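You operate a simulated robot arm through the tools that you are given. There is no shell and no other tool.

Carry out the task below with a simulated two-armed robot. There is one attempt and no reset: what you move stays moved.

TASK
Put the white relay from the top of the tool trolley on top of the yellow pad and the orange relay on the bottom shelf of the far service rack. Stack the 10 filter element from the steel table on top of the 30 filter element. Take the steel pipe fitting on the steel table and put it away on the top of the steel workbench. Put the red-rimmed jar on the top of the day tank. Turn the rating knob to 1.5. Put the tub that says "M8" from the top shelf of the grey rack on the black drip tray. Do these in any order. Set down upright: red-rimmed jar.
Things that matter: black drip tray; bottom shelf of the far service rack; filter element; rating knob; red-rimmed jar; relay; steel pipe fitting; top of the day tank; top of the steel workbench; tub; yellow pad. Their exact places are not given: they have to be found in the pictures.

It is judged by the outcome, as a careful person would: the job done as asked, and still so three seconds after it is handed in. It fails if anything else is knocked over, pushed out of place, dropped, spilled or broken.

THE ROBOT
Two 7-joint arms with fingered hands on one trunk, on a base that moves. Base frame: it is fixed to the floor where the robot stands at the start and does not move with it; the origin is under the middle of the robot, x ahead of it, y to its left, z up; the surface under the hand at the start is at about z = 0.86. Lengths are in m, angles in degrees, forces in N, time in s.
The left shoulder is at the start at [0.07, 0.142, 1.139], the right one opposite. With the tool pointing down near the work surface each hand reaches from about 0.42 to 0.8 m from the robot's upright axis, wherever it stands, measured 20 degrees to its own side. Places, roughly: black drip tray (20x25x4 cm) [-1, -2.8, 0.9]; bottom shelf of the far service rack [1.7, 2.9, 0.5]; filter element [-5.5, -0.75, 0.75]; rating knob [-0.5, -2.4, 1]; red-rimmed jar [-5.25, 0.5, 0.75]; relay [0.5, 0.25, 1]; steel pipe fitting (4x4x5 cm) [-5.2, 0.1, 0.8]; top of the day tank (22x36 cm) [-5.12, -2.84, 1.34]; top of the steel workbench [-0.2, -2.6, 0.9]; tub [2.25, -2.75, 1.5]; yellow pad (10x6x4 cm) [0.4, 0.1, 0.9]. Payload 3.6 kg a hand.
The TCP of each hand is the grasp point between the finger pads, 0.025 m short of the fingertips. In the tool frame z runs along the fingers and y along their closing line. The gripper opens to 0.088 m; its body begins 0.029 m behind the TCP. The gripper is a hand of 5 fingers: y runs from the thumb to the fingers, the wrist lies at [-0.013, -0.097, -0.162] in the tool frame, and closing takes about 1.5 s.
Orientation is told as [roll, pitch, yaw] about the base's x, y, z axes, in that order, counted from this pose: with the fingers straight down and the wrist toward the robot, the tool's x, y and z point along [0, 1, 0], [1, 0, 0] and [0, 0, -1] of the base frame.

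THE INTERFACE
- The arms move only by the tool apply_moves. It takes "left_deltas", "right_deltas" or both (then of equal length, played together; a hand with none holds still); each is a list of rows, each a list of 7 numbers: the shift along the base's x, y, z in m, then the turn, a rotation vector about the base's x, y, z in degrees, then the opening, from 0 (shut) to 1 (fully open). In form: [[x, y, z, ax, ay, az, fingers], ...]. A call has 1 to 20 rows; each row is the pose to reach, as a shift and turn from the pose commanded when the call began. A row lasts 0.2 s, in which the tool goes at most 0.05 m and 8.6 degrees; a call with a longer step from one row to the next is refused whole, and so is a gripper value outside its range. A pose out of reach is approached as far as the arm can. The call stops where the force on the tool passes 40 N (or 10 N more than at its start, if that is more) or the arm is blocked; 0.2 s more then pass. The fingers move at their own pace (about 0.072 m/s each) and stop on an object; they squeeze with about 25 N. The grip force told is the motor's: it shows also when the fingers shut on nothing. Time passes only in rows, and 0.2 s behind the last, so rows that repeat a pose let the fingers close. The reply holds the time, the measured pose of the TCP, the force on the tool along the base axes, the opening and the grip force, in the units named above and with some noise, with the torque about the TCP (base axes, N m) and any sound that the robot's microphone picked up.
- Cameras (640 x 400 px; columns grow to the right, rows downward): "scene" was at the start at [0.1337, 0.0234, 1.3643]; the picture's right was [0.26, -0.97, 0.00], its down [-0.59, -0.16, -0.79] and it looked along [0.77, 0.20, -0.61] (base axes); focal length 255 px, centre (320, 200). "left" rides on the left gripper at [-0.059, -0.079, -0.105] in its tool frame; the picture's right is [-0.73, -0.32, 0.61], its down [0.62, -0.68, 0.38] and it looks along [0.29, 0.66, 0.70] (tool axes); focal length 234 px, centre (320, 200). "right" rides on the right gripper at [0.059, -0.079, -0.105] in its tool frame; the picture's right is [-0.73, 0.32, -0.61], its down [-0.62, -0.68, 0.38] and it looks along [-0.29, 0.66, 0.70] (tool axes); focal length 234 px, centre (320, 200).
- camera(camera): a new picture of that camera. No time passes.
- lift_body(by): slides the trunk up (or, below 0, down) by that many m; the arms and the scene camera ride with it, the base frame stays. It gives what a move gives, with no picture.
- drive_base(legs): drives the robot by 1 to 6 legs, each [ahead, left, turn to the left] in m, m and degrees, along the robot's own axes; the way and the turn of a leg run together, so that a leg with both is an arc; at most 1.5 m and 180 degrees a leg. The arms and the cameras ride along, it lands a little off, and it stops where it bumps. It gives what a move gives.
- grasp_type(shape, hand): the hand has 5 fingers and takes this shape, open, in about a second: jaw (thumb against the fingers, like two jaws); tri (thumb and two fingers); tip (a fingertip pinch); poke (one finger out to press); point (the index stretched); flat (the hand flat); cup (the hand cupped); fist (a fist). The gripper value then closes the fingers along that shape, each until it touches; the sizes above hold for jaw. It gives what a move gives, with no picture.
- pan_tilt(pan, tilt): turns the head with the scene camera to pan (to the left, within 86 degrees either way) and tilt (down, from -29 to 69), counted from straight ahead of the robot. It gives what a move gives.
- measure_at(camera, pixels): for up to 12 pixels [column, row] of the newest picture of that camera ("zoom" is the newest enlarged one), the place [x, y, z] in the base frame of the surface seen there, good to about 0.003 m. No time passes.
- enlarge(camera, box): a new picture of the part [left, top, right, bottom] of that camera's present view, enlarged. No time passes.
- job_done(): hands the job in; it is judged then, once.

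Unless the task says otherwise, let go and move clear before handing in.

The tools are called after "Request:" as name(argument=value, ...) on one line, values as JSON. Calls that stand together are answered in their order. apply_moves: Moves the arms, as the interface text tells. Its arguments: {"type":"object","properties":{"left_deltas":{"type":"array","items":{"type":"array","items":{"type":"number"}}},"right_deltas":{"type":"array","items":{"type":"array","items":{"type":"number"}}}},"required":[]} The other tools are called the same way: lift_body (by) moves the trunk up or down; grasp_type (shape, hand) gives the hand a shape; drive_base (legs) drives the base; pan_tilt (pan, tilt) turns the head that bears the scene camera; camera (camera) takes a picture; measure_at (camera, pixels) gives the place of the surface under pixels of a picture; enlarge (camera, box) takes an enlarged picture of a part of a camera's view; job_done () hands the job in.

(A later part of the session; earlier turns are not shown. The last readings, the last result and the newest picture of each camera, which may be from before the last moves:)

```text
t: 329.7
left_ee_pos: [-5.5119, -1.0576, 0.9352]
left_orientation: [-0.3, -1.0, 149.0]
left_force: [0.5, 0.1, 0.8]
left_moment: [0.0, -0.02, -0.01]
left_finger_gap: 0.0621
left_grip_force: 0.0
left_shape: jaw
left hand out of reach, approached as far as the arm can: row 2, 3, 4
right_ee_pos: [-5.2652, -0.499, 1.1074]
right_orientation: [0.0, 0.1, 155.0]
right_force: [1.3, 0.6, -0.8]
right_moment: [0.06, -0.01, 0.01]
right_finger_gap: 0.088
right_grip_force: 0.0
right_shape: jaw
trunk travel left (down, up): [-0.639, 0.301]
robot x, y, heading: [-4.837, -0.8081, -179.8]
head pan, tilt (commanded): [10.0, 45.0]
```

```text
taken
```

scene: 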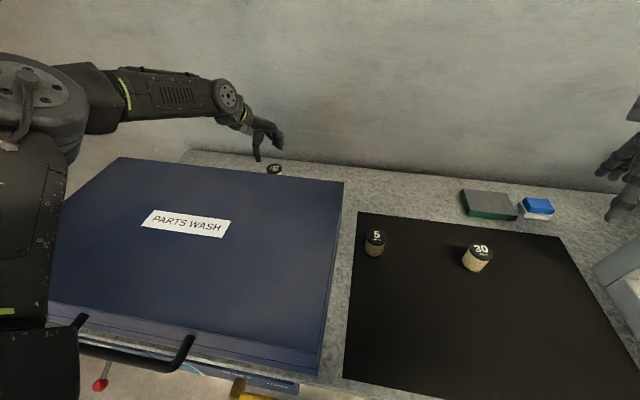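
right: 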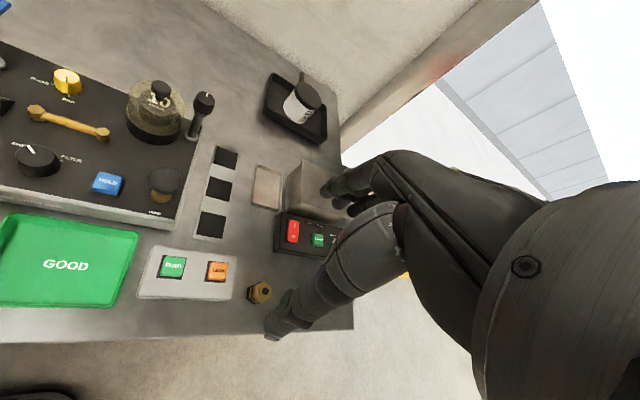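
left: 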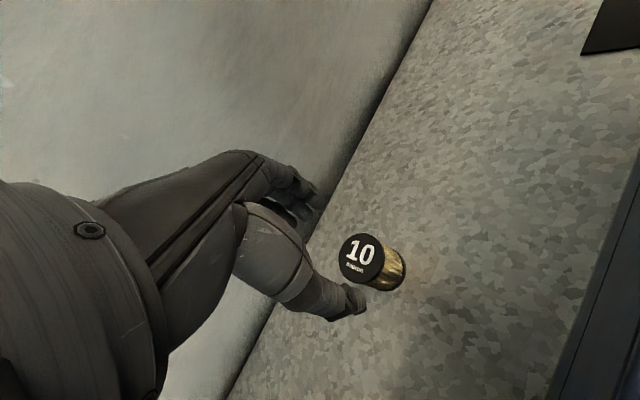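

The hand is 1.5 cm short in x at this height. I'll drive the base forward 3 cm — margins to the table legs and case handle remain — with the fingers still above the element.

Request:
drive_base(legs=[[0.03, 0, 0]])

Request:
apply_moves(left_deltas=[[0, 0, 0, 0, 0, 0, 0.7], [0, 0, 0, 0, 0, 0, 0.7]])

Request:
camera(camera="left")

```text
t: 330.5
left_ee_pos: [-5.5382, -1.0572, 0.9381]
left_orientation: [-0.1, -1.1, 149.0]
left_force: [0.0, -0.2, 0.4]
left_moment: [0.01, 0.02, 0.0]
left_finger_gap: 0.0619
left_grip_force: 0.2
left_shape: jaw
right_ee_pos: [-5.2916, -0.4983, 1.1094]
right_orientation: [0.0, -0.1, 155.1]
right_force: [0.3, 0.2, 0.8]
right_moment: [-0.02, 0.02, 0.01]
right_finger_gap: 0.0879
right_grip_force: 0.0
right_shape: jaw
trunk travel left (down, up): [-0.639, 0.301]
robot x, y, heading: [-4.8676, -0.811, -180.0]
head pan, tilt (commanded): [10.0, 45.0]
```

```text
t: 331.1
left_ee_pos: [-5.5412, -1.0573, 0.9371]
left_orientation: [-0.2, -0.9, 149.0]
left_force: [-0.6, 0.6, -0.1]
left_moment: [0.01, 0.03, 0.04]
left_finger_gap: 0.0616
left_grip_force: 0.1
left_shape: jaw
right_ee_pos: [-5.2936, -0.498, 1.1084]
right_orientation: [0.0, 0.0, 155.2]
right_force: [0.2, -0.6, 0.2]
right_moment: [0.0, 0.01, -0.01]
right_finger_gap: 0.0882
right_grip_force: 0.0
right_shape: jaw
trunk travel left (down, up): [-0.639, 0.301]
robot x, y, heading: [-4.8656, -0.8067, -179.7]
head pan, tilt (commanded): [10.0, 45.0]
```

```text
taken
```

left: 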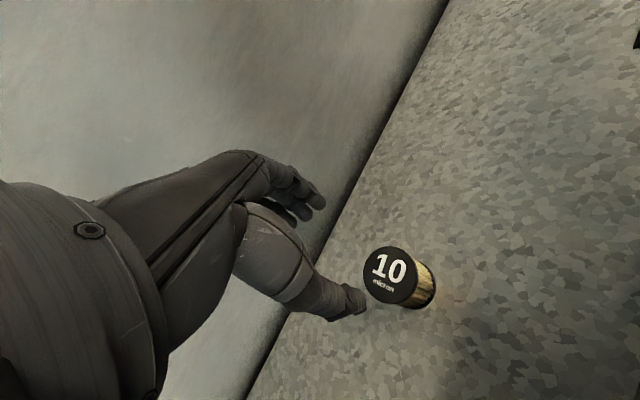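

By projection the element is at (−5.525,−1.058). I'll shift +1.6 cm in x and descend to z ≈ 0.895, with fingertips still above the element top, and check reach.

Request:
apply_moves(left_deltas=[[0.008, -0.0005, -0.01, 0, 0, 0, 0.7], [0.016, -0.0005, -0.025, 0, 0, 0, 0.7], [0.016, -0.0005, -0.042, 0, 0, 0, 0.7], [0.016, -0.0005, -0.042, 0, 0, 0, 0.7]])

Request:
camera(camera="scene")

Request:
camera(camera="left")

```text
t: 332.1
left_ee_pos: [-5.5232, -1.0587, 0.894]
left_orientation: [-0.1, -1.1, 149.1]
left_force: [-0.5, -0.1, 0.9]
left_moment: [-0.01, -0.01, 0.03]
left_finger_gap: 0.0619
left_grip_force: 0.1
left_shape: jaw
right_ee_pos: [-5.2942, -0.499, 1.1087]
right_orientation: [0.0, -0.1, 155.1]
right_force: [0.3, -0.6, -0.1]
right_moment: [-0.02, 0.02, -0.04]
right_finger_gap: 0.088
right_grip_force: 0.1
right_shape: jaw
trunk travel left (down, up): [-0.639, 0.301]
robot x, y, heading: [-4.8674, -0.8077, -180.2]
head pan, tilt (commanded): [10.0, 45.0]
```

```text
taken
```

scene: 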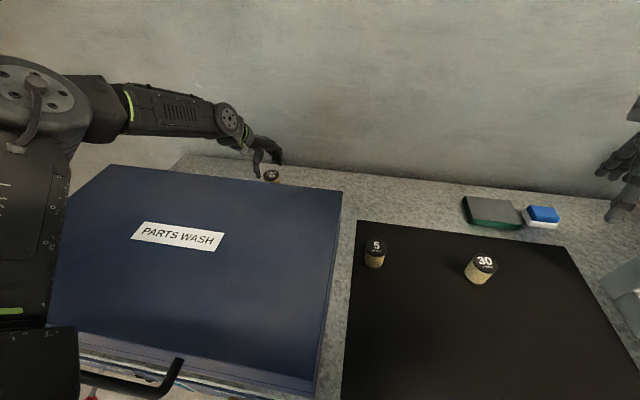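

```text
taken
```

left: 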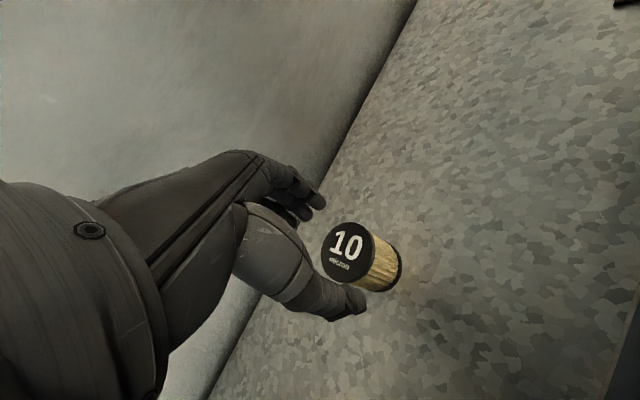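

Still in reach and aligned. I'll check the forearm and wrist clearance over the case at this height.

Request:
measure_at(camera="scene", pixels=[[130, 133], [160, 133], [190, 134], [215, 137], [235, 145], [250, 150], [110, 140], [175, 110], [225, 120], [240, 165], [200, 170], [330, 188]])

```text
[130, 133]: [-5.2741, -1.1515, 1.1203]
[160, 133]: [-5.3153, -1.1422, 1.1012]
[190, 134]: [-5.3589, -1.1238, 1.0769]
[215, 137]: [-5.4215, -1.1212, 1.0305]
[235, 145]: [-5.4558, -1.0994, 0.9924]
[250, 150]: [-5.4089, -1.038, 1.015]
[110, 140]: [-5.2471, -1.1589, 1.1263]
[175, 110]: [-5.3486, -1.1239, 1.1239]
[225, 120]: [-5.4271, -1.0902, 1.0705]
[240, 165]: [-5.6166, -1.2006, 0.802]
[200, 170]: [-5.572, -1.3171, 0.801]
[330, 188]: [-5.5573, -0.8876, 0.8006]
```

At full descent the forearm underside will be around 1.0 m over the case (top 0.946), which is fine. I'll descend to z ≈ 0.843.

Request:
apply_moves(left_deltas=[[-0.002, 0.0005, -0.015, 0, 0, 0, 0.7], [-0.002, 0.0005, -0.03, 0, 0, 0, 0.7], [-0.002, 0.0005, -0.042, 0, 0, 0, 0.7], [-0.002, 0.0005, -0.051, 0, 0, 0, 0.7]])

Request:
camera(camera="left")

Request:
enlarge(camera="scene", box=[180, 90, 340, 200])

```text
t: 333.1
left_ee_pos: [-5.5044, -1.0635, 0.8588]
left_orientation: [0.0, -1.0, 149.0]
left_force: [-0.4, -0.5, -0.1]
left_moment: [-0.04, 0.02, 0.02]
left_finger_gap: 0.062
left_grip_force: 0.0
left_shape: jaw
left hand out of reach, approached as far as the arm can: row 1, 2, 3, 4
right_ee_pos: [-5.2945, -0.4996, 1.108]
right_orientation: [0.0, 0.0, 155.1]
right_force: [-0.2, 1.1, 0.5]
right_moment: [0.01, -0.03, -0.02]
right_finger_gap: 0.0879
right_grip_force: 0.0
right_shape: jaw
trunk travel left (down, up): [-0.639, 0.301]
robot x, y, heading: [-4.8646, -0.8042, -179.7]
head pan, tilt (commanded): [10.0, 45.0]
```

```text
taken
```

left: 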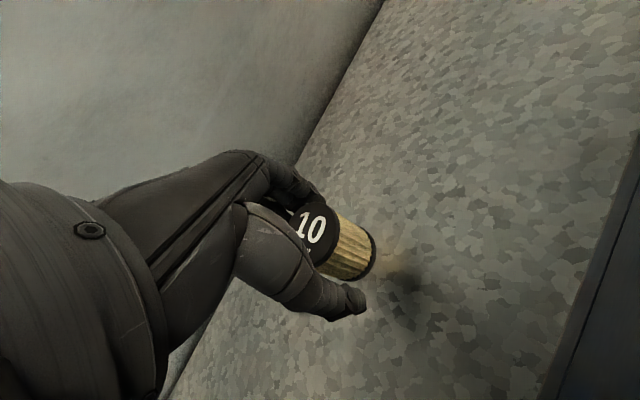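

```text
3.64 times, centred on (260, 145) of scene
```

zoom: 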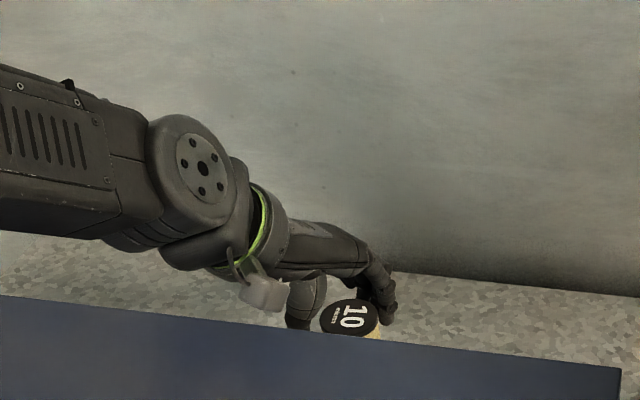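

The arm fell short by 2 cm in x near the bottom, so the fingers may be touching the element's far side. I'll look closely before doing anything else.

Request:
enlarge(camera="left", box=[260, 160, 440, 320])

Request:
enlarge(camera="scene", box=[250, 155, 310, 195])

Request:
measure_at(camera="left", pixels=[[300, 225], [325, 212], [345, 240], [360, 262], [372, 240], [345, 275], [330, 265], [312, 228], [375, 258], [400, 285]])

```text
2.50 times, centred on (350, 240) of left
```

zoom: 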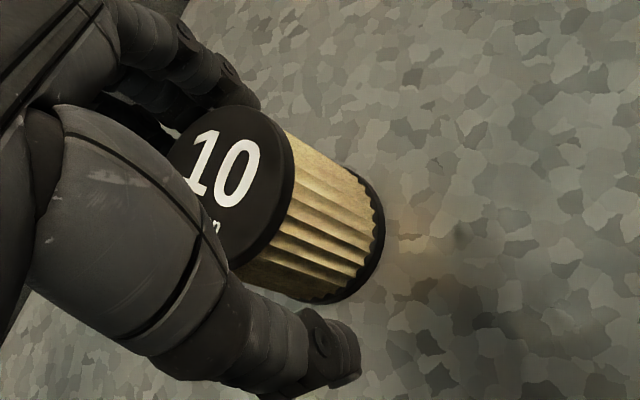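

```text
10.00 times, centred on (280, 175) of scene
```

zoom: 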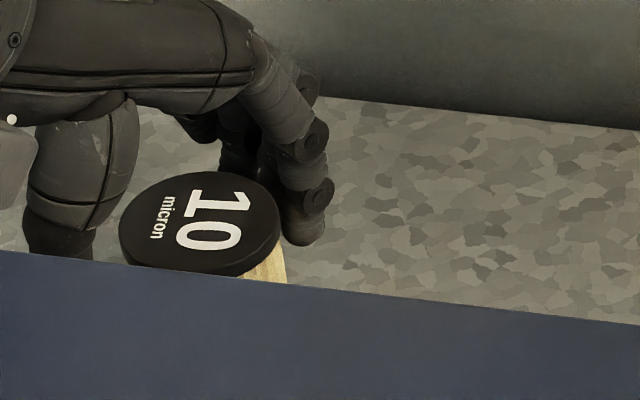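

```text
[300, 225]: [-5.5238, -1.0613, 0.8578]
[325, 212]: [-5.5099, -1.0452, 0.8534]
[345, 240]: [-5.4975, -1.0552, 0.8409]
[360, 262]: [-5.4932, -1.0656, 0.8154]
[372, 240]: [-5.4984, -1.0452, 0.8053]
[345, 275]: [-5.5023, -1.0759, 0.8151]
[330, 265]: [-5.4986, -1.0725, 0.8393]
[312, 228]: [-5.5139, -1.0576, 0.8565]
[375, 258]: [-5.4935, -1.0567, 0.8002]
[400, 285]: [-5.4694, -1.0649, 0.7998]
```

The element stayed upright, nudged about 1 cm toward me, and now sits at about (−5.513,−1.060) between thumb and fingers. I'll lower 1.4 cm with the trunk for a deeper grip, then close.

Request:
lift_body(by=-0.014)

Request:
apply_moves(left_deltas=[[0, 0, 0, 0, 0, 0, 0.6], [0, 0, 0, 0, 0, 0, 0.45], [0, 0, 0, 0, 0, 0, 0.3], [0, 0, 0, 0, 0, 0, 0.1], [0, 0, 0, 0, 0, 0, 0], [0, 0, 0, 0, 0, 0, 0], [0, 0, 0, 0, 0, 0, 0]])

Request:
enlarge(camera="left", box=[260, 160, 440, 320])

Request:
enlarge(camera="scene", box=[250, 155, 310, 195])

```text
t: 333.7
left_ee_pos: [-5.5037, -1.0633, 0.8455]
left_orientation: [-0.1, -1.0, 148.9]
left_force: [-0.8, -0.6, 5.4]
left_moment: [0.07, -0.64, -0.02]
left_finger_gap: 0.0622
left_grip_force: 0.1
left_shape: jaw
right_ee_pos: [-5.2937, -0.4973, 1.0945]
right_orientation: [-0.1, -0.1, 155.1]
right_force: [0.6, 0.2, 0.2]
right_moment: [0.01, -0.01, -0.02]
right_finger_gap: 0.0878
right_grip_force: 0.1
right_shape: jaw
trunk travel left (down, up): [-0.624, 0.315]
robot x, y, heading: [-4.8626, -0.8074, -179.9]
head pan, tilt (commanded): [10.0, 45.0]
```

```text
t: 335.3
left_ee_pos: [-5.5043, -1.0631, 0.8459]
left_orientation: [-0.1, -1.0, 149.0]
left_force: [-4.3, -1.4, 9.3]
left_moment: [0.28, -1.5, -0.16]
left_finger_gap: 0.037
left_grip_force: 25.1
left_shape: jaw
right_ee_pos: [-5.2938, -0.4964, 1.0945]
right_orientation: [0.0, 0.0, 155.1]
right_force: [0.3, 0.7, -0.1]
right_moment: [0.02, 0.0, 0.02]
right_finger_gap: 0.0879
right_grip_force: 0.0
right_shape: jaw
trunk travel left (down, up): [-0.624, 0.315]
robot x, y, heading: [-4.8638, -0.8079, -180.1]
head pan, tilt (commanded): [10.0, 45.0]
```

```text
2.50 times, centred on (350, 240) of left
```

zoom: 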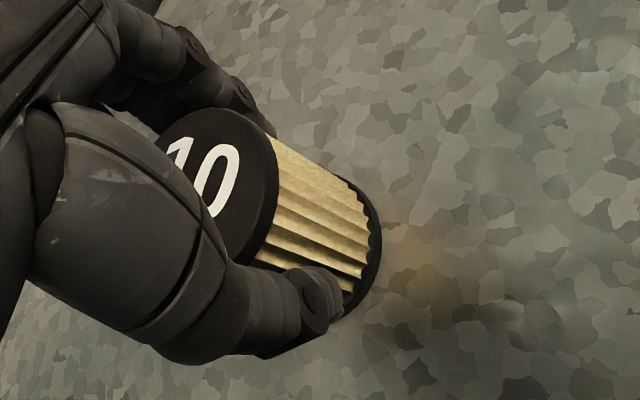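

```text
10.00 times, centred on (280, 175) of scene
```

zoom: 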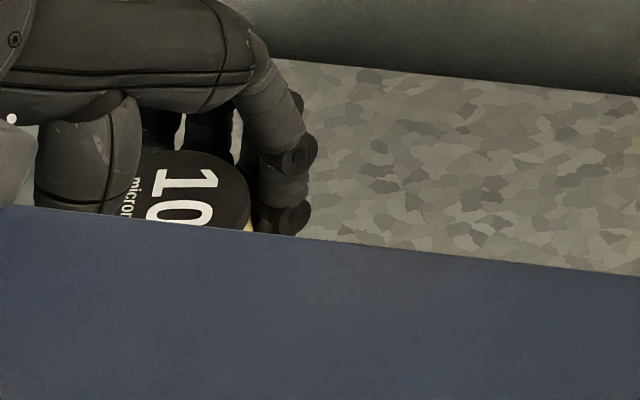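

Gripped with a 0.037 m gap. The vertical load suggests slight contact with the element's top, so I'll lift gently with the trunk and inspect.

Request:
lift_body(by=0.03)

Request:
camera(camera="left")

Request:
enlarge(camera="scene", box=[220, 120, 320, 190])

```text
t: 336.1
left_ee_pos: [-5.5045, -1.064, 0.8747]
left_orientation: [-0.2, -0.8, 149.0]
left_force: [-0.5, -0.7, -0.5]
left_moment: [0.0, 0.0, -0.01]
left_finger_gap: 0.0372
left_grip_force: 24.6
left_shape: jaw
right_ee_pos: [-5.2936, -0.4985, 1.1235]
right_orientation: [0.0, -0.1, 155.1]
right_force: [0.5, 0.3, -0.2]
right_moment: [-0.03, 0.01, 0.0]
right_finger_gap: 0.0877
right_grip_force: 0.0
right_shape: jaw
trunk travel left (down, up): [-0.655, 0.285]
robot x, y, heading: [-4.8669, -0.8078, -180.0]
head pan, tilt (commanded): [10.0, 45.0]
```

```text
taken
```

left: 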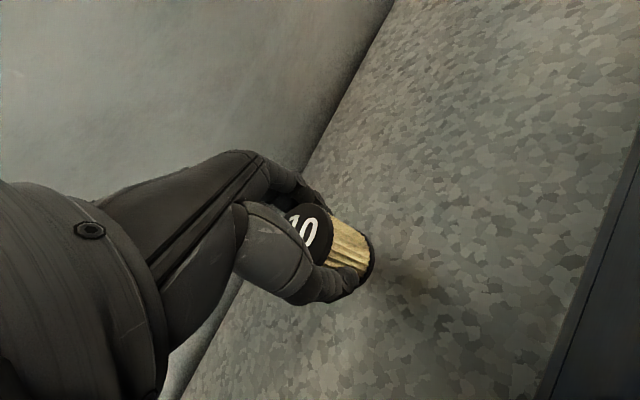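

```text
5.71 times, centred on (270, 155) of scene
```

zoom: 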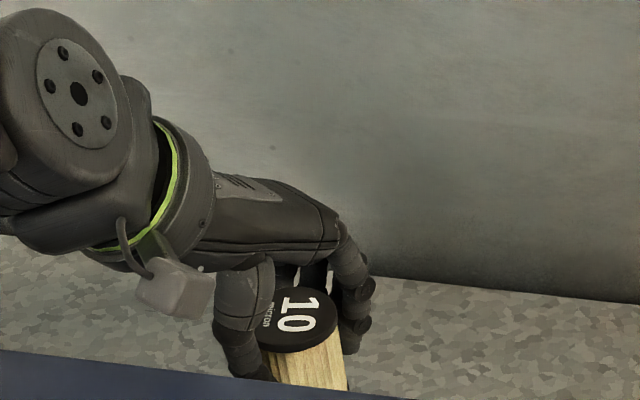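

The element is lifted cleanly. I'll raise the trunk so it clears the case, back off, then sidestep right to line up with the "30" element.

Request:
lift_body(by=0.25)

Request:
drive_base(legs=[[-0.15, 0, 0]])

Request:
pan_tilt(pan=-10, tilt=45)

Request:
camera(camera="scene")

```text
t: 338.6
left_ee_pos: [-5.5036, -1.064, 1.1252]
left_orientation: [-0.1, -0.9, 149.0]
left_force: [0.3, -0.7, -1.3]
left_moment: [0.03, 0.02, -0.01]
left_finger_gap: 0.037
left_grip_force: 25.0
left_shape: jaw
right_ee_pos: [-5.2942, -0.4985, 1.3745]
right_orientation: [-0.1, -0.1, 155.1]
right_force: [-0.6, 0.1, -0.2]
right_moment: [-0.02, -0.02, -0.05]
right_finger_gap: 0.088
right_grip_force: 0.0
right_shape: jaw
trunk travel left (down, up): [-0.905, 0.035]
robot x, y, heading: [-4.8695, -0.8089, -180.0]
head pan, tilt (commanded): [10.0, 45.0]
```

```text
t: 340.0
left_ee_pos: [-5.3573, -1.0629, 1.1244]
left_orientation: [-0.2, -0.8, 149.0]
left_force: [-1.1, 0.1, -0.7]
left_moment: [0.0, -0.02, -0.02]
left_finger_gap: 0.0367
left_grip_force: 24.8
left_shape: jaw
right_ee_pos: [-5.1466, -0.4986, 1.3742]
right_orientation: [-0.1, 0.1, 155.0]
right_force: [-0.7, 0.6, -0.5]
right_moment: [0.02, 0.01, 0.02]
right_finger_gap: 0.0879
right_grip_force: 0.1
right_shape: jaw
trunk travel left (down, up): [-0.905, 0.035]
robot x, y, heading: [-4.7137, -0.8102, 180.2]
head pan, tilt (commanded): [10.0, 45.0]
```

```text
t: 340.9
left_ee_pos: [-5.3521, -1.0626, 1.1268]
left_orientation: [0.0, -0.9, 148.9]
left_force: [-0.5, 0.4, 0.1]
left_moment: [-0.01, -0.01, -0.01]
left_finger_gap: 0.0368
left_grip_force: 24.4
left_shape: jaw
right_ee_pos: [-5.142, -0.4974, 1.3751]
right_orientation: [0.0, -0.1, 155.1]
right_force: [0.1, 0.6, 0.0]
right_moment: [0.01, 0.0, 0.0]
right_finger_gap: 0.088
right_grip_force: 0.0
right_shape: jaw
trunk travel left (down, up): [-0.905, 0.035]
robot x, y, heading: [-4.7112, -0.8113, 180.0]
head pan, tilt (commanded): [-10.0, 45.0]
```

```text
taken
```

scene: 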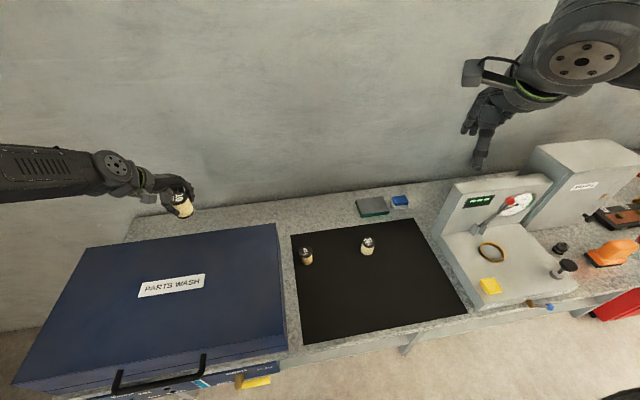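

Request:
enlarge(camera="scene", box=[130, 150, 230, 230])

Request:
measure_at(camera="scene", pixels=[[510, 201], [455, 185], [545, 178], [500, 178], [580, 142], [366, 241], [366, 252], [540, 300], [562, 265], [530, 146], [305, 252], [440, 235]])

```text
5.00 times, centred on (180, 190) of scene
```

zoom: 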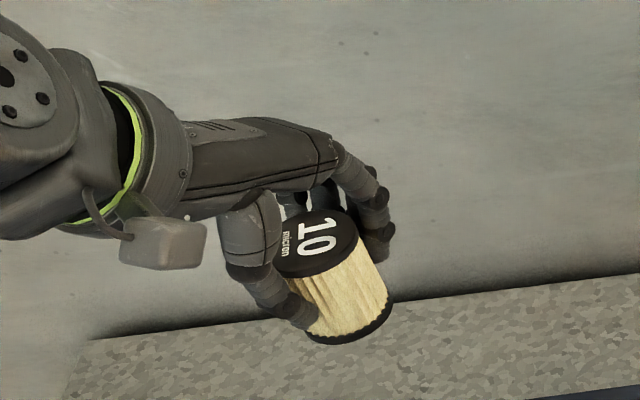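

```text
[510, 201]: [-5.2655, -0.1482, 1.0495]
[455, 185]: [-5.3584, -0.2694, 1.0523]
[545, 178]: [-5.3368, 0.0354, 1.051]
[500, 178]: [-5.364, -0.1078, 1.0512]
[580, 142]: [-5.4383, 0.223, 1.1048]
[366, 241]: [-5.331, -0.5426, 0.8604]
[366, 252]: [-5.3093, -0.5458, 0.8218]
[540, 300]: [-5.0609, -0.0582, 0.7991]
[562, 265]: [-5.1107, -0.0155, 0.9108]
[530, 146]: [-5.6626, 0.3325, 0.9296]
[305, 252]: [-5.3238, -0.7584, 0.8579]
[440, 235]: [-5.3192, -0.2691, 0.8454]
```

Request:
enlarge(camera="left", box=[270, 180, 400, 300])

Request:
measure_at(camera="zoom", pixels=[[200, 120], [215, 200], [290, 150], [400, 215], [380, 270], [480, 210], [470, 280], [500, 265], [340, 175], [430, 250], [300, 240], [420, 330]])

```text
3.33 times, centred on (335, 240) of left
```

zoom: 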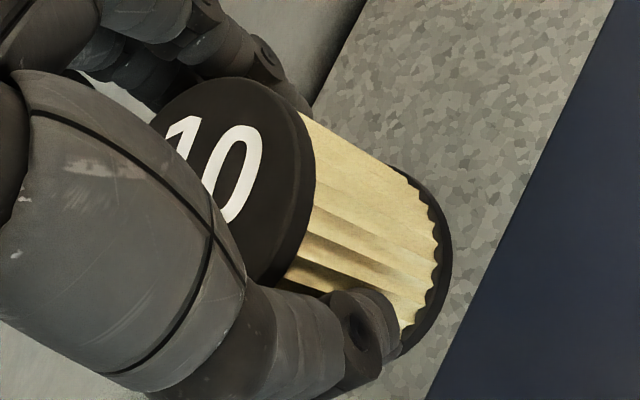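

```text
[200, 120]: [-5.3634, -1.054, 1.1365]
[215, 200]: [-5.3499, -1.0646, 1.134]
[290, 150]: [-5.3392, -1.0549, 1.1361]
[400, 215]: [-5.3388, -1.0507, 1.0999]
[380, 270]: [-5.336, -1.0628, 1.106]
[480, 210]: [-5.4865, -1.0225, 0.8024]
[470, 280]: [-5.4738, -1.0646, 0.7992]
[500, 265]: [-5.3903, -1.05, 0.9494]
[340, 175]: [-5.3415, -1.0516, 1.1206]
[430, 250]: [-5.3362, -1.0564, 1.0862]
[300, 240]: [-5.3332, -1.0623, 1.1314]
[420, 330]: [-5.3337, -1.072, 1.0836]
```

The element's top is level and centred on the TCP within about 2 mm. The rig panel top is z 1.05 with the red ball at (−5.266,−0.148). I'll raise the right hand a bit and sidestep right 0.5 m.

Request:
apply_moves(right_deltas=[[0.01, 0.01, 0.03, 0, 0, 0, 1], [0.02, 0.02, 0.06, 0, 0, 0, 1], [0.03, 0.03, 0.08, 0, 0, 0, 1]])

Request:
drive_base(legs=[[0, -0.5, 0]])

Request:
pan_tilt(pan=15, tilt=45)

Request:
camera(camera="scene")

```text
t: 341.7
left_ee_pos: [-5.3544, -1.063, 1.1253]
left_orientation: [-0.1, -0.9, 148.9]
left_force: [0.2, 0.5, -0.7]
left_moment: [0.03, 0.0, 0.01]
left_finger_gap: 0.0369
left_grip_force: 24.5
left_shape: jaw
right_ee_pos: [-5.1671, -0.4875, 1.4318]
right_orientation: [0.0, -0.1, 155.0]
right_force: [0.0, -0.2, -0.5]
right_moment: [-0.02, -0.01, 0.02]
right_finger_gap: 0.0875
right_grip_force: 0.1
right_shape: jaw
right hand out of reach, approached as far as the arm can: row 1, 2, 3
trunk travel left (down, up): [-0.905, 0.035]
robot x, y, heading: [-4.7167, -0.8074, 179.9]
head pan, tilt (commanded): [-10.0, 45.0]
```

```text
t: 344.6
left_ee_pos: [-5.3532, -0.5634, 1.1259]
left_orientation: [-0.2, -1.0, 148.7]
left_force: [0.4, 0.8, -0.5]
left_moment: [0.02, 0.02, -0.01]
left_finger_gap: 0.0366
left_grip_force: 25.5
left_shape: jaw
right_ee_pos: [-5.1661, 0.0092, 1.4342]
right_orientation: [-0.1, -0.1, 154.9]
right_force: [-0.3, 0.2, 0.8]
right_moment: [0.0, 0.01, -0.01]
right_finger_gap: 0.0877
right_grip_force: 0.1
right_shape: jaw
trunk travel left (down, up): [-0.905, 0.035]
robot x, y, heading: [-4.7138, -0.3084, 180.0]
head pan, tilt (commanded): [-10.0, 45.0]
```

```text
t: 345.5
left_ee_pos: [-5.3538, -0.5624, 1.1249]
left_orientation: [-0.1, -0.9, 148.9]
left_force: [-0.9, 0.5, -0.6]
left_moment: [-0.01, 0.02, 0.03]
left_finger_gap: 0.037
left_grip_force: 25.0
left_shape: jaw
right_ee_pos: [-5.1666, 0.0128, 1.4321]
right_orientation: [0.0, 0.0, 154.9]
right_force: [0.4, 1.0, -1.4]
right_moment: [-0.02, 0.01, 0.01]
right_finger_gap: 0.0874
right_grip_force: 0.1
right_shape: jaw
trunk travel left (down, up): [-0.905, 0.035]
robot x, y, heading: [-4.714, -0.3118, 179.6]
head pan, tilt (commanded): [15.0, 45.0]
```

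```text
taken
```

scene: 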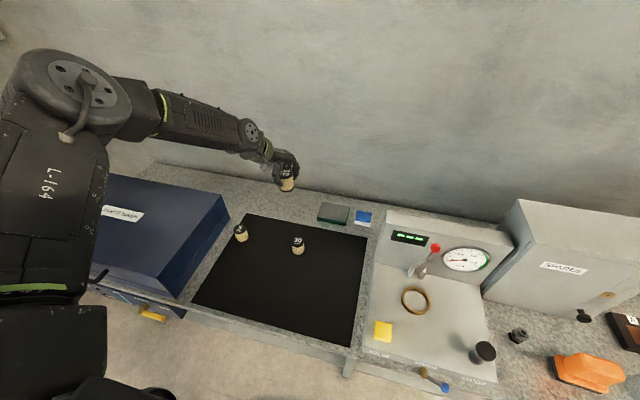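

I'll measure the "30" element's top disc closely from here.

Request:
enlarge(camera="scene", box=[270, 225, 330, 265])

Request:
measure_at(camera="zoom", pixels=[[236, 178], [340, 168], [288, 138], [290, 208], [288, 172], [300, 250], [420, 250], [180, 280]])

Request:
camera(camera="left")

```text
10.00 times, centred on (300, 245) of scene
```

zoom: 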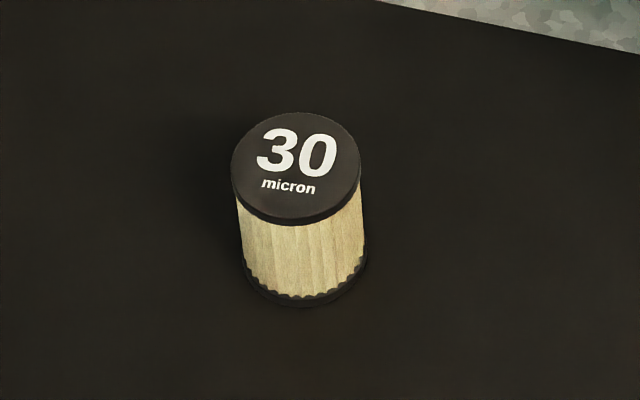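

```text
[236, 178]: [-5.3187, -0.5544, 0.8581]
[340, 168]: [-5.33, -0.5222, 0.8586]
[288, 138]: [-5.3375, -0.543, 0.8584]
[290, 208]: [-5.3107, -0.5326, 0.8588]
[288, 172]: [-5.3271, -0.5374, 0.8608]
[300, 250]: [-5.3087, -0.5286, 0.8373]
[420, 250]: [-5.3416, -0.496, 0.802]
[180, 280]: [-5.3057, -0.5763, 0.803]
```

```text
taken
```

left: 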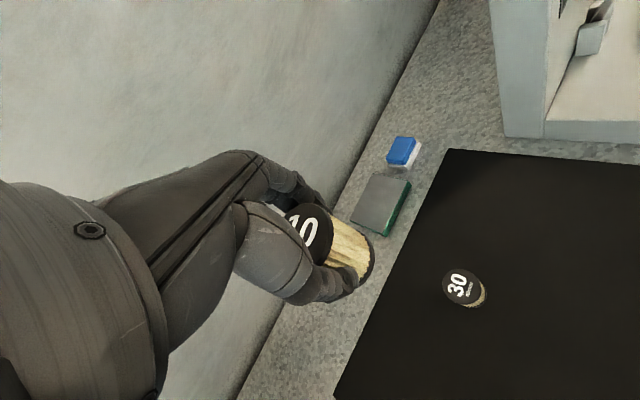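

Request:
measure_at(camera="zoom", pixels=[[234, 165], [358, 165], [296, 116], [296, 212], [250, 130], [342, 130], [250, 200], [342, 200], [296, 164]])

```text
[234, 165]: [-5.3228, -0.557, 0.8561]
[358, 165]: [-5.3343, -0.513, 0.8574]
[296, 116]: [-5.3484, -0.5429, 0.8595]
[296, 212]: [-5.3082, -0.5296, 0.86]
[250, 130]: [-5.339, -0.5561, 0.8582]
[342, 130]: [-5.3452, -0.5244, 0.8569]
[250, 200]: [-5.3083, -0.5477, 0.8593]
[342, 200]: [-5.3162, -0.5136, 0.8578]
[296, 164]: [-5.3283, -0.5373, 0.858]
```

The "30" top centre is (−5.328,−0.5357), z 0.858. I'll shift the held element directly above it, then lower with the trunk.

Request:
apply_moves(left_deltas=[[0.009, 0.009, 0, 0, 0, 0, 0], [0.018, 0.018, 0, 0, 0, 0, 0], [0.0258, 0.0267, 0, 0, 0, 0, 0], [0.0258, 0.0267, 0, 0, 0, 0, 0]])

Request:
lift_body(by=-0.175)

Request:
camera(camera="left")

Request:
camera(camera="scene")

```text
t: 346.5
left_ee_pos: [-5.3272, -0.5365, 1.1254]
left_orientation: [-0.1, -1.1, 148.8]
left_force: [0.0, 0.0, -0.3]
left_moment: [0.0, 0.02, 0.02]
left_finger_gap: 0.0368
left_grip_force: 24.6
left_shape: jaw
right_ee_pos: [-5.1664, 0.012, 1.4324]
right_orientation: [0.0, 0.0, 154.8]
right_force: [0.3, -0.8, -0.2]
right_moment: [-0.05, 0.03, 0.0]
right_finger_gap: 0.0879
right_grip_force: 0.1
right_shape: jaw
trunk travel left (down, up): [-0.905, 0.035]
robot x, y, heading: [-4.7148, -0.3073, 180.0]
head pan, tilt (commanded): [15.0, 45.0]
```

```text
t: 348.4
left_ee_pos: [-5.3263, -0.5352, 0.9511]
left_orientation: [-0.1, -1.0, 148.8]
left_force: [-0.1, -0.4, -0.6]
left_moment: [-0.02, 0.01, 0.0]
left_finger_gap: 0.0369
left_grip_force: 24.8
left_shape: jaw
right_ee_pos: [-5.1661, 0.0111, 1.2575]
right_orientation: [0.0, -0.2, 154.9]
right_force: [-0.6, -0.4, -0.4]
right_moment: [0.02, 0.0, 0.0]
right_finger_gap: 0.0879
right_grip_force: 0.0
right_shape: jaw
trunk travel left (down, up): [-0.73, 0.21]
robot x, y, heading: [-4.7143, -0.3113, 179.6]
head pan, tilt (commanded): [15.0, 45.0]
```

```text
taken
```

left: 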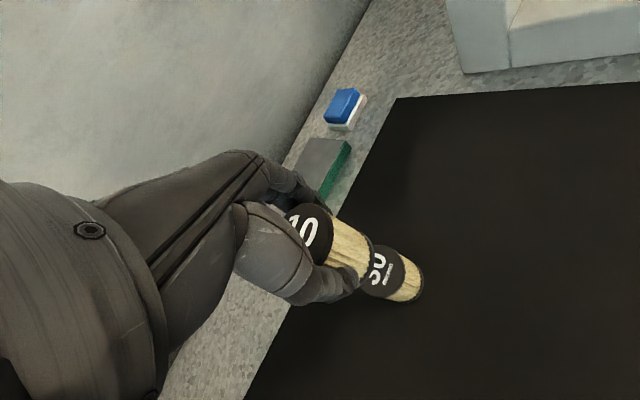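

```text
taken
```

scene: 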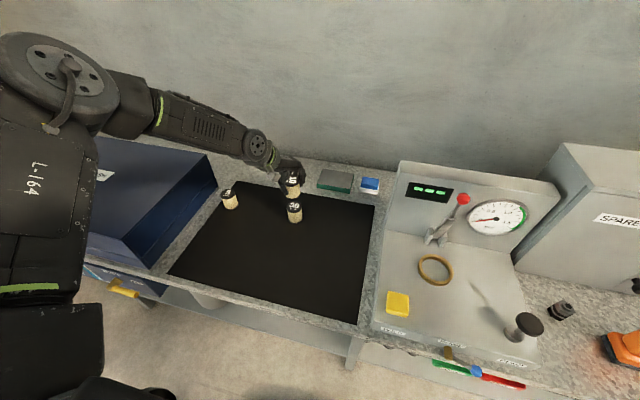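

Request:
enlarge(camera="scene", box=[260, 155, 330, 230])

Request:
enlarge(camera="left", box=[270, 180, 440, 320])

```text
5.33 times, centred on (295, 192) of scene
```

zoom: 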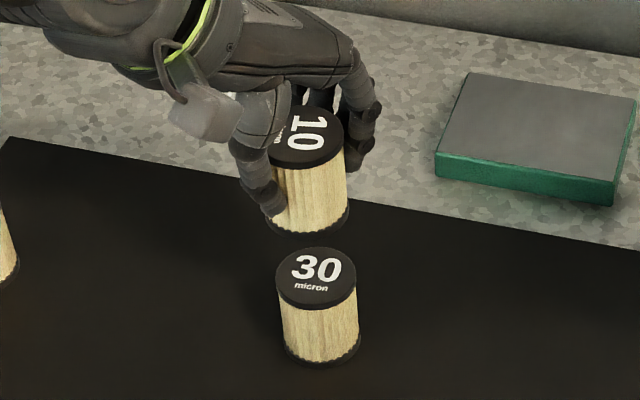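

```text
2.86 times, centred on (355, 250) of left
```

zoom: 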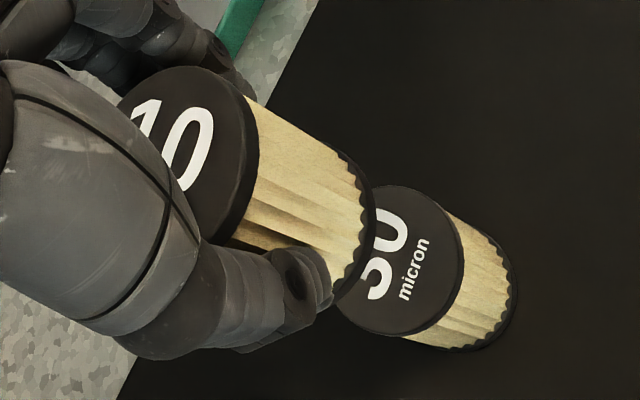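

In both views the "10" is aligned vertically over the "30". I'll lower in stages with the trunk, watching the force.

Request:
lift_body(by=-0.035)

Request:
enlarge(camera="scene", box=[260, 150, 330, 225])

Request:
enlarge(camera="left", box=[270, 180, 440, 320])

```text
t: 349.2
left_ee_pos: [-5.3278, -0.5362, 0.9169]
left_orientation: [-0.1, -1.1, 148.8]
left_force: [-0.3, 0.5, -0.2]
left_moment: [0.02, 0.0, -0.01]
left_finger_gap: 0.0367
left_grip_force: 24.7
left_shape: jaw
right_ee_pos: [-5.1662, 0.0124, 1.222]
right_orientation: [0.0, -0.1, 154.9]
right_force: [-0.4, 0.6, -0.2]
right_moment: [0.01, 0.01, 0.0]
right_finger_gap: 0.088
right_grip_force: 0.0
right_shape: jaw
trunk travel left (down, up): [-0.695, 0.245]
robot x, y, heading: [-4.7164, -0.309, 180.0]
head pan, tilt (commanded): [15.0, 45.0]
```

```text
5.33 times, centred on (295, 188) of scene
```

zoom: 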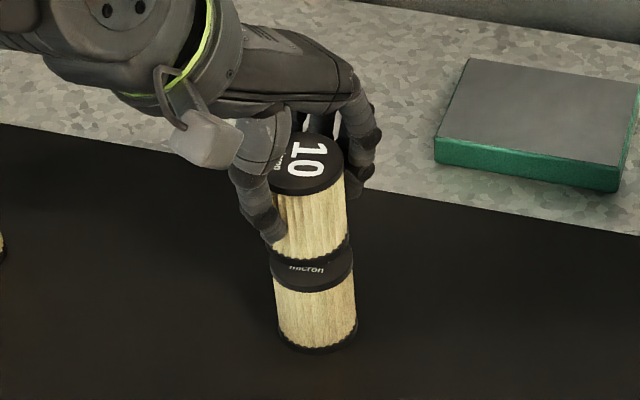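

```text
2.86 times, centred on (355, 250) of left
```

zoom: 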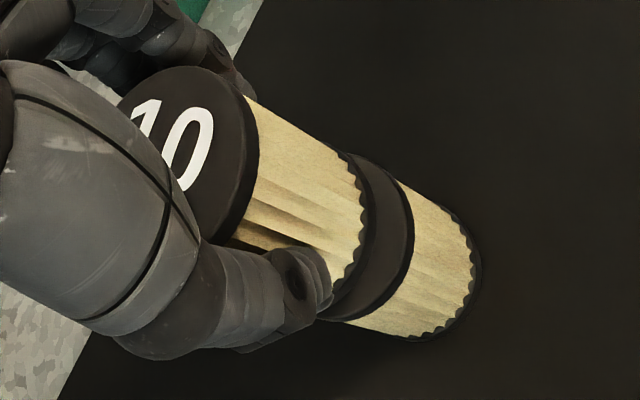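

Request:
lift_body(by=-0.008)

Request:
lift_body(by=-0.003)

Request:
enlarge(camera="scene", box=[260, 150, 330, 225])

```text
t: 349.8
left_ee_pos: [-5.3278, -0.5357, 0.9081]
left_orientation: [-0.1, -1.0, 148.8]
left_force: [0.2, -0.2, -0.5]
left_moment: [-0.02, -0.01, 0.02]
left_finger_gap: 0.0369
left_grip_force: 24.8
left_shape: jaw
right_ee_pos: [-5.1648, 0.0114, 1.2149]
right_orientation: [0.1, -0.1, 154.8]
right_force: [0.1, -0.6, -0.4]
right_moment: [-0.02, 0.0, -0.06]
right_finger_gap: 0.0881
right_grip_force: 0.0
right_shape: jaw
trunk travel left (down, up): [-0.687, 0.253]
robot x, y, heading: [-4.7108, -0.3078, 179.8]
head pan, tilt (commanded): [15.0, 45.0]
```

```text
t: 350.3
left_ee_pos: [-5.3285, -0.5359, 0.9034]
left_orientation: [-0.2, -1.0, 148.8]
left_force: [-0.4, -0.5, -0.8]
left_moment: [0.02, 0.02, -0.01]
left_finger_gap: 0.0371
left_grip_force: 25.6
left_shape: jaw
right_ee_pos: [-5.1659, 0.0128, 1.2121]
right_orientation: [0.0, -0.1, 154.9]
right_force: [0.8, 0.3, -0.4]
right_moment: [0.04, 0.01, -0.01]
right_finger_gap: 0.0879
right_grip_force: 0.1
right_shape: jaw
trunk travel left (down, up): [-0.684, 0.256]
robot x, y, heading: [-4.7139, -0.3079, 179.9]
head pan, tilt (commanded): [15.0, 45.0]
```

```text
5.33 times, centred on (295, 188) of scene
```

zoom: 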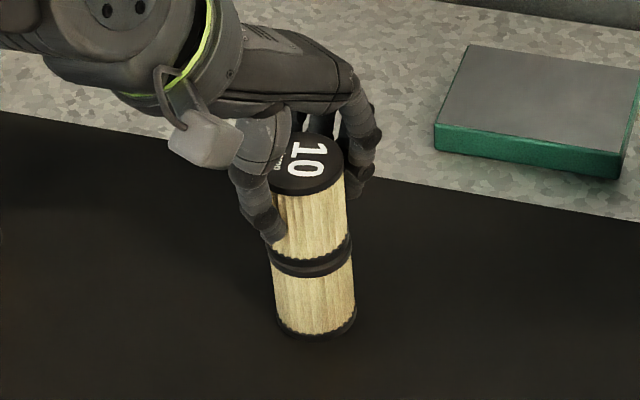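

Request:
lift_body(by=-0.002)

Request:
lift_body(by=-0.0015)

```text
t: 350.9
left_ee_pos: [-5.3275, -0.5351, 0.9036]
left_orientation: [-0.1, -1.0, 148.8]
left_force: [-0.3, -0.8, 4.3]
left_moment: [-0.02, 0.01, -0.03]
left_finger_gap: 0.0368
left_grip_force: 24.9
left_shape: jaw
right_ee_pos: [-5.1659, 0.0118, 1.2084]
right_orientation: [0.0, -0.1, 154.9]
right_force: [0.4, -0.7, 0.2]
right_moment: [0.01, -0.01, 0.01]
right_finger_gap: 0.0879
right_grip_force: 0.0
right_shape: jaw
trunk travel left (down, up): [-0.682, 0.258]
robot x, y, heading: [-4.7133, -0.3094, 179.9]
head pan, tilt (commanded): [15.0, 45.0]
```

```text
t: 351.4
left_ee_pos: [-5.3261, -0.5352, 0.9033]
left_orientation: [-0.1, -1.1, 148.9]
left_force: [-1.6, -0.3, 11.7]
left_moment: [-0.03, 0.05, -0.01]
left_finger_gap: 0.037
left_grip_force: 25.1
left_shape: jaw
right_ee_pos: [-5.1648, 0.0131, 1.2077]
right_orientation: [-0.1, -0.1, 154.9]
right_force: [0.7, -0.3, -0.1]
right_moment: [0.01, 0.0, 0.03]
right_finger_gap: 0.088
right_grip_force: 0.1
right_shape: jaw
trunk travel left (down, up): [-0.68, 0.26]
robot x, y, heading: [-4.7148, -0.3061, 180.0]
head pan, tilt (commanded): [15.0, 45.0]
```

Flat contact at 11.7 N with negligible moment. I'll relieve slightly and open the fingers slowly.

Request:
lift_body(by=0.001)

Request:
apply_moves(left_deltas=[[0, 0, 0, 0, 0, 0, 0.44], [0, 0, 0, 0, 0, 0, 0.5], [0, 0, 0, 0, 0, 0, 0.6], [0, 0, 0, 0, 0, 0, 0.7], [0, 0, 0, 0, 0, 0, 0.75], [0, 0, 0, 0, 0, 0, 0.75]])

Request:
enlarge(camera="scene", box=[260, 150, 330, 225])

Request:
enlarge(camera="left", box=[270, 180, 440, 320])

```text
t: 351.9
left_ee_pos: [-5.3262, -0.5343, 0.9027]
left_orientation: [0.0, -1.0, 148.8]
left_force: [-0.5, 0.2, 8.2]
left_moment: [-0.04, 0.07, -0.02]
left_finger_gap: 0.0372
left_grip_force: 25.2
left_shape: jaw
right_ee_pos: [-5.1648, 0.0121, 1.209]
right_orientation: [0.0, -0.2, 154.9]
right_force: [0.6, 0.0, -0.3]
right_moment: [0.01, -0.02, -0.01]
right_finger_gap: 0.088
right_grip_force: 0.2
right_shape: jaw
trunk travel left (down, up): [-0.681, 0.259]
robot x, y, heading: [-4.713, -0.3079, 179.6]
head pan, tilt (commanded): [15.0, 45.0]
```

```text
t: 353.3
left_ee_pos: [-5.3271, -0.5361, 0.9026]
left_orientation: [-0.1, -1.0, 148.8]
left_force: [0.2, 0.0, 0.4]
left_moment: [0.0, -0.02, 0.0]
left_finger_gap: 0.0655
left_grip_force: 0.0
left_shape: jaw
right_ee_pos: [-5.1663, 0.0119, 1.2083]
right_orientation: [-0.1, -0.2, 154.8]
right_force: [0.3, 0.7, 0.1]
right_moment: [-0.02, -0.01, -0.02]
right_finger_gap: 0.0879
right_grip_force: 0.1
right_shape: jaw
trunk travel left (down, up): [-0.681, 0.259]
robot x, y, heading: [-4.7139, -0.3066, 179.6]
head pan, tilt (commanded): [15.0, 45.0]
```

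```text
5.33 times, centred on (295, 188) of scene
```

zoom: 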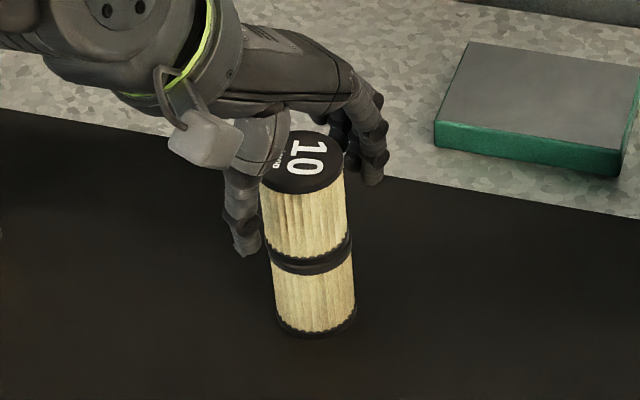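

```text
2.86 times, centred on (355, 250) of left
```

zoom: 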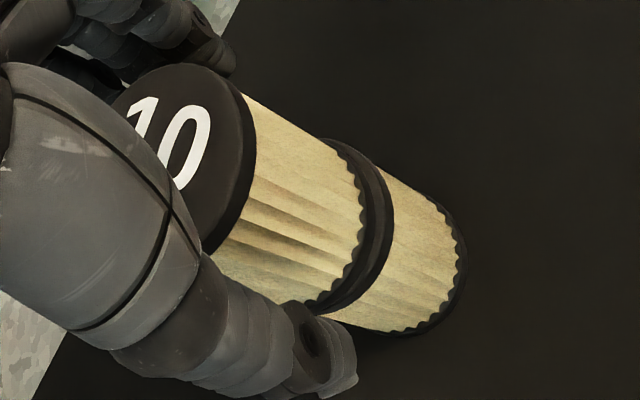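

The "10" stands squarely on the "30". I'll raise straight up with the trunk.

Request:
lift_body(by=0.12)

Request:
camera(camera="scene")

Request:
enlarge(camera="scene", box=[240, 170, 340, 260])

```text
t: 354.8
left_ee_pos: [-5.3278, -0.536, 1.0223]
left_orientation: [-0.1, -0.9, 148.8]
left_force: [-0.7, -0.1, -0.4]
left_moment: [0.0, 0.02, 0.02]
left_finger_gap: 0.0656
left_grip_force: 0.0
left_shape: jaw
right_ee_pos: [-5.1665, 0.012, 1.3284]
right_orientation: [0.1, 0.0, 154.9]
right_force: [-1.0, 0.2, 0.5]
right_moment: [0.01, -0.02, -0.01]
right_finger_gap: 0.088
right_grip_force: 0.1
right_shape: jaw
trunk travel left (down, up): [-0.801, 0.139]
robot x, y, heading: [-4.7112, -0.3087, 179.9]
head pan, tilt (commanded): [15.0, 45.0]
```

```text
taken
```

scene: 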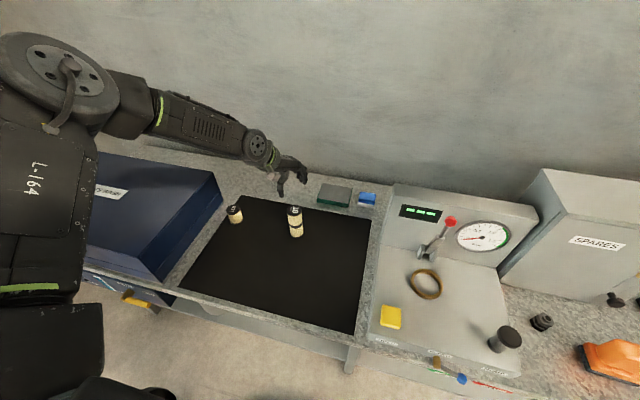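

```text
4.44 times, centred on (290, 215) of scene
```

zoom: 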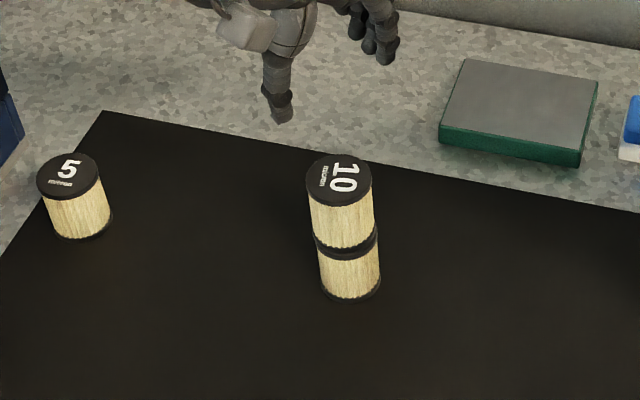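

The stack is complete: "10" on "30". Next come the fitting and the jar. I'll raise, back off, and move right to look at them.

Request:
lift_body(by=0.13)

Request:
drive_base(legs=[[-0.2, 0, 0], [0, -0.5, 0]])

Request:
pan_tilt(pan=0, tilt=45)

Request:
camera(camera="scene")

```text
t: 356.4
left_ee_pos: [-5.3269, -0.5354, 1.1518]
left_orientation: [-0.1, -0.9, 148.9]
left_force: [-0.1, 0.9, -0.1]
left_moment: [0.02, 0.0, 0.03]
left_finger_gap: 0.0654
left_grip_force: 0.0
left_shape: jaw
right_ee_pos: [-5.166, 0.0114, 1.4597]
right_orientation: [0.0, -0.1, 155.0]
right_force: [-1.2, 0.1, 0.6]
right_moment: [-0.01, 0.03, 0.04]
right_finger_gap: 0.088
right_grip_force: 0.0
right_shape: jaw
trunk travel left (down, up): [-0.931, 0.009]
robot x, y, heading: [-4.7154, -0.3088, 179.7]
head pan, tilt (commanded): [15.0, 45.0]
```

```text
t: 360.5
left_ee_pos: [-5.1241, -0.0312, 1.1518]
left_orientation: [-0.2, -1.1, 148.6]
left_force: [-0.7, -0.4, -1.1]
left_moment: [0.02, 0.0, 0.02]
left_finger_gap: 0.0656
left_grip_force: 0.0
left_shape: jaw
right_ee_pos: [-4.9617, 0.5151, 1.4585]
right_orientation: [-0.1, -0.3, 154.6]
right_force: [-0.1, -0.2, -0.4]
right_moment: [-0.03, -0.01, 0.02]
right_finger_gap: 0.0878
right_grip_force: 0.0
right_shape: jaw
trunk travel left (down, up): [-0.931, 0.009]
robot x, y, heading: [-4.5088, 0.1921, 179.6]
head pan, tilt (commanded): [15.0, 45.0]
```

```text
t: 361.3
left_ee_pos: [-5.1239, -0.0281, 1.1525]
left_orientation: [-0.1, -0.9, 148.6]
left_force: [-0.4, 0.0, 0.8]
left_moment: [0.0, 0.01, -0.01]
left_finger_gap: 0.0655
left_grip_force: 0.1
left_shape: jaw
right_ee_pos: [-4.9612, 0.5183, 1.4584]
right_orientation: [0.1, -0.1, 154.7]
right_force: [0.7, -0.1, -0.6]
right_moment: [0.0, 0.01, 0.01]
right_finger_gap: 0.0879
right_grip_force: 0.1
right_shape: jaw
trunk travel left (down, up): [-0.931, 0.009]
robot x, y, heading: [-4.5106, 0.1922, 179.5]
head pan, tilt (commanded): [0.0, 45.0]
```

```text
taken
```

scene: 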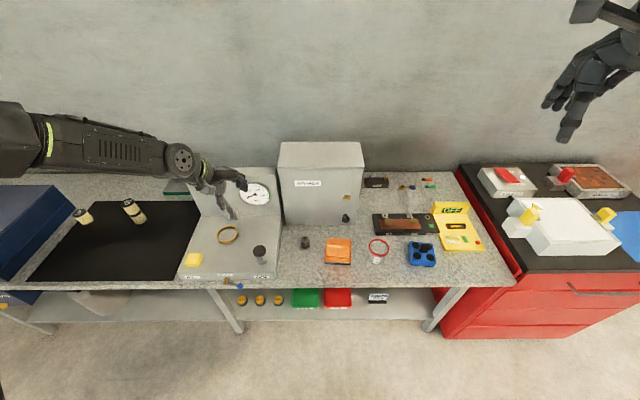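

Request:
enlarge(camera="scene", box=[250, 200, 490, 300])

Request:
measure_at(camera="scene", pixels=[[306, 240], [306, 247], [302, 243], [311, 243], [378, 245], [370, 246], [387, 246], [378, 258], [338, 245], [421, 250], [400, 225], [345, 217]])

```text
2.67 times, centred on (370, 250) of scene
```

zoom: 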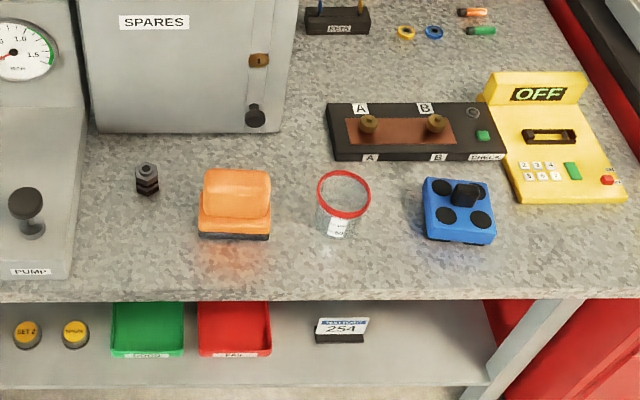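

```text
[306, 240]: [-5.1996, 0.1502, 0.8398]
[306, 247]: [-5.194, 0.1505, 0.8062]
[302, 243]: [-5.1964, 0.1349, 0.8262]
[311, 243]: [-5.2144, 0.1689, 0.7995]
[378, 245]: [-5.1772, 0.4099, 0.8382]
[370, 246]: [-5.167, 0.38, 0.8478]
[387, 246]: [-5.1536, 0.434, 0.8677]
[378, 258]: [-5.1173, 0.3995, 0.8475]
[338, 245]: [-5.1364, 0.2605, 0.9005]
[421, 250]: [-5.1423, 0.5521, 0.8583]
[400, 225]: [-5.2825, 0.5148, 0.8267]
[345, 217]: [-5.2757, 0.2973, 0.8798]
```

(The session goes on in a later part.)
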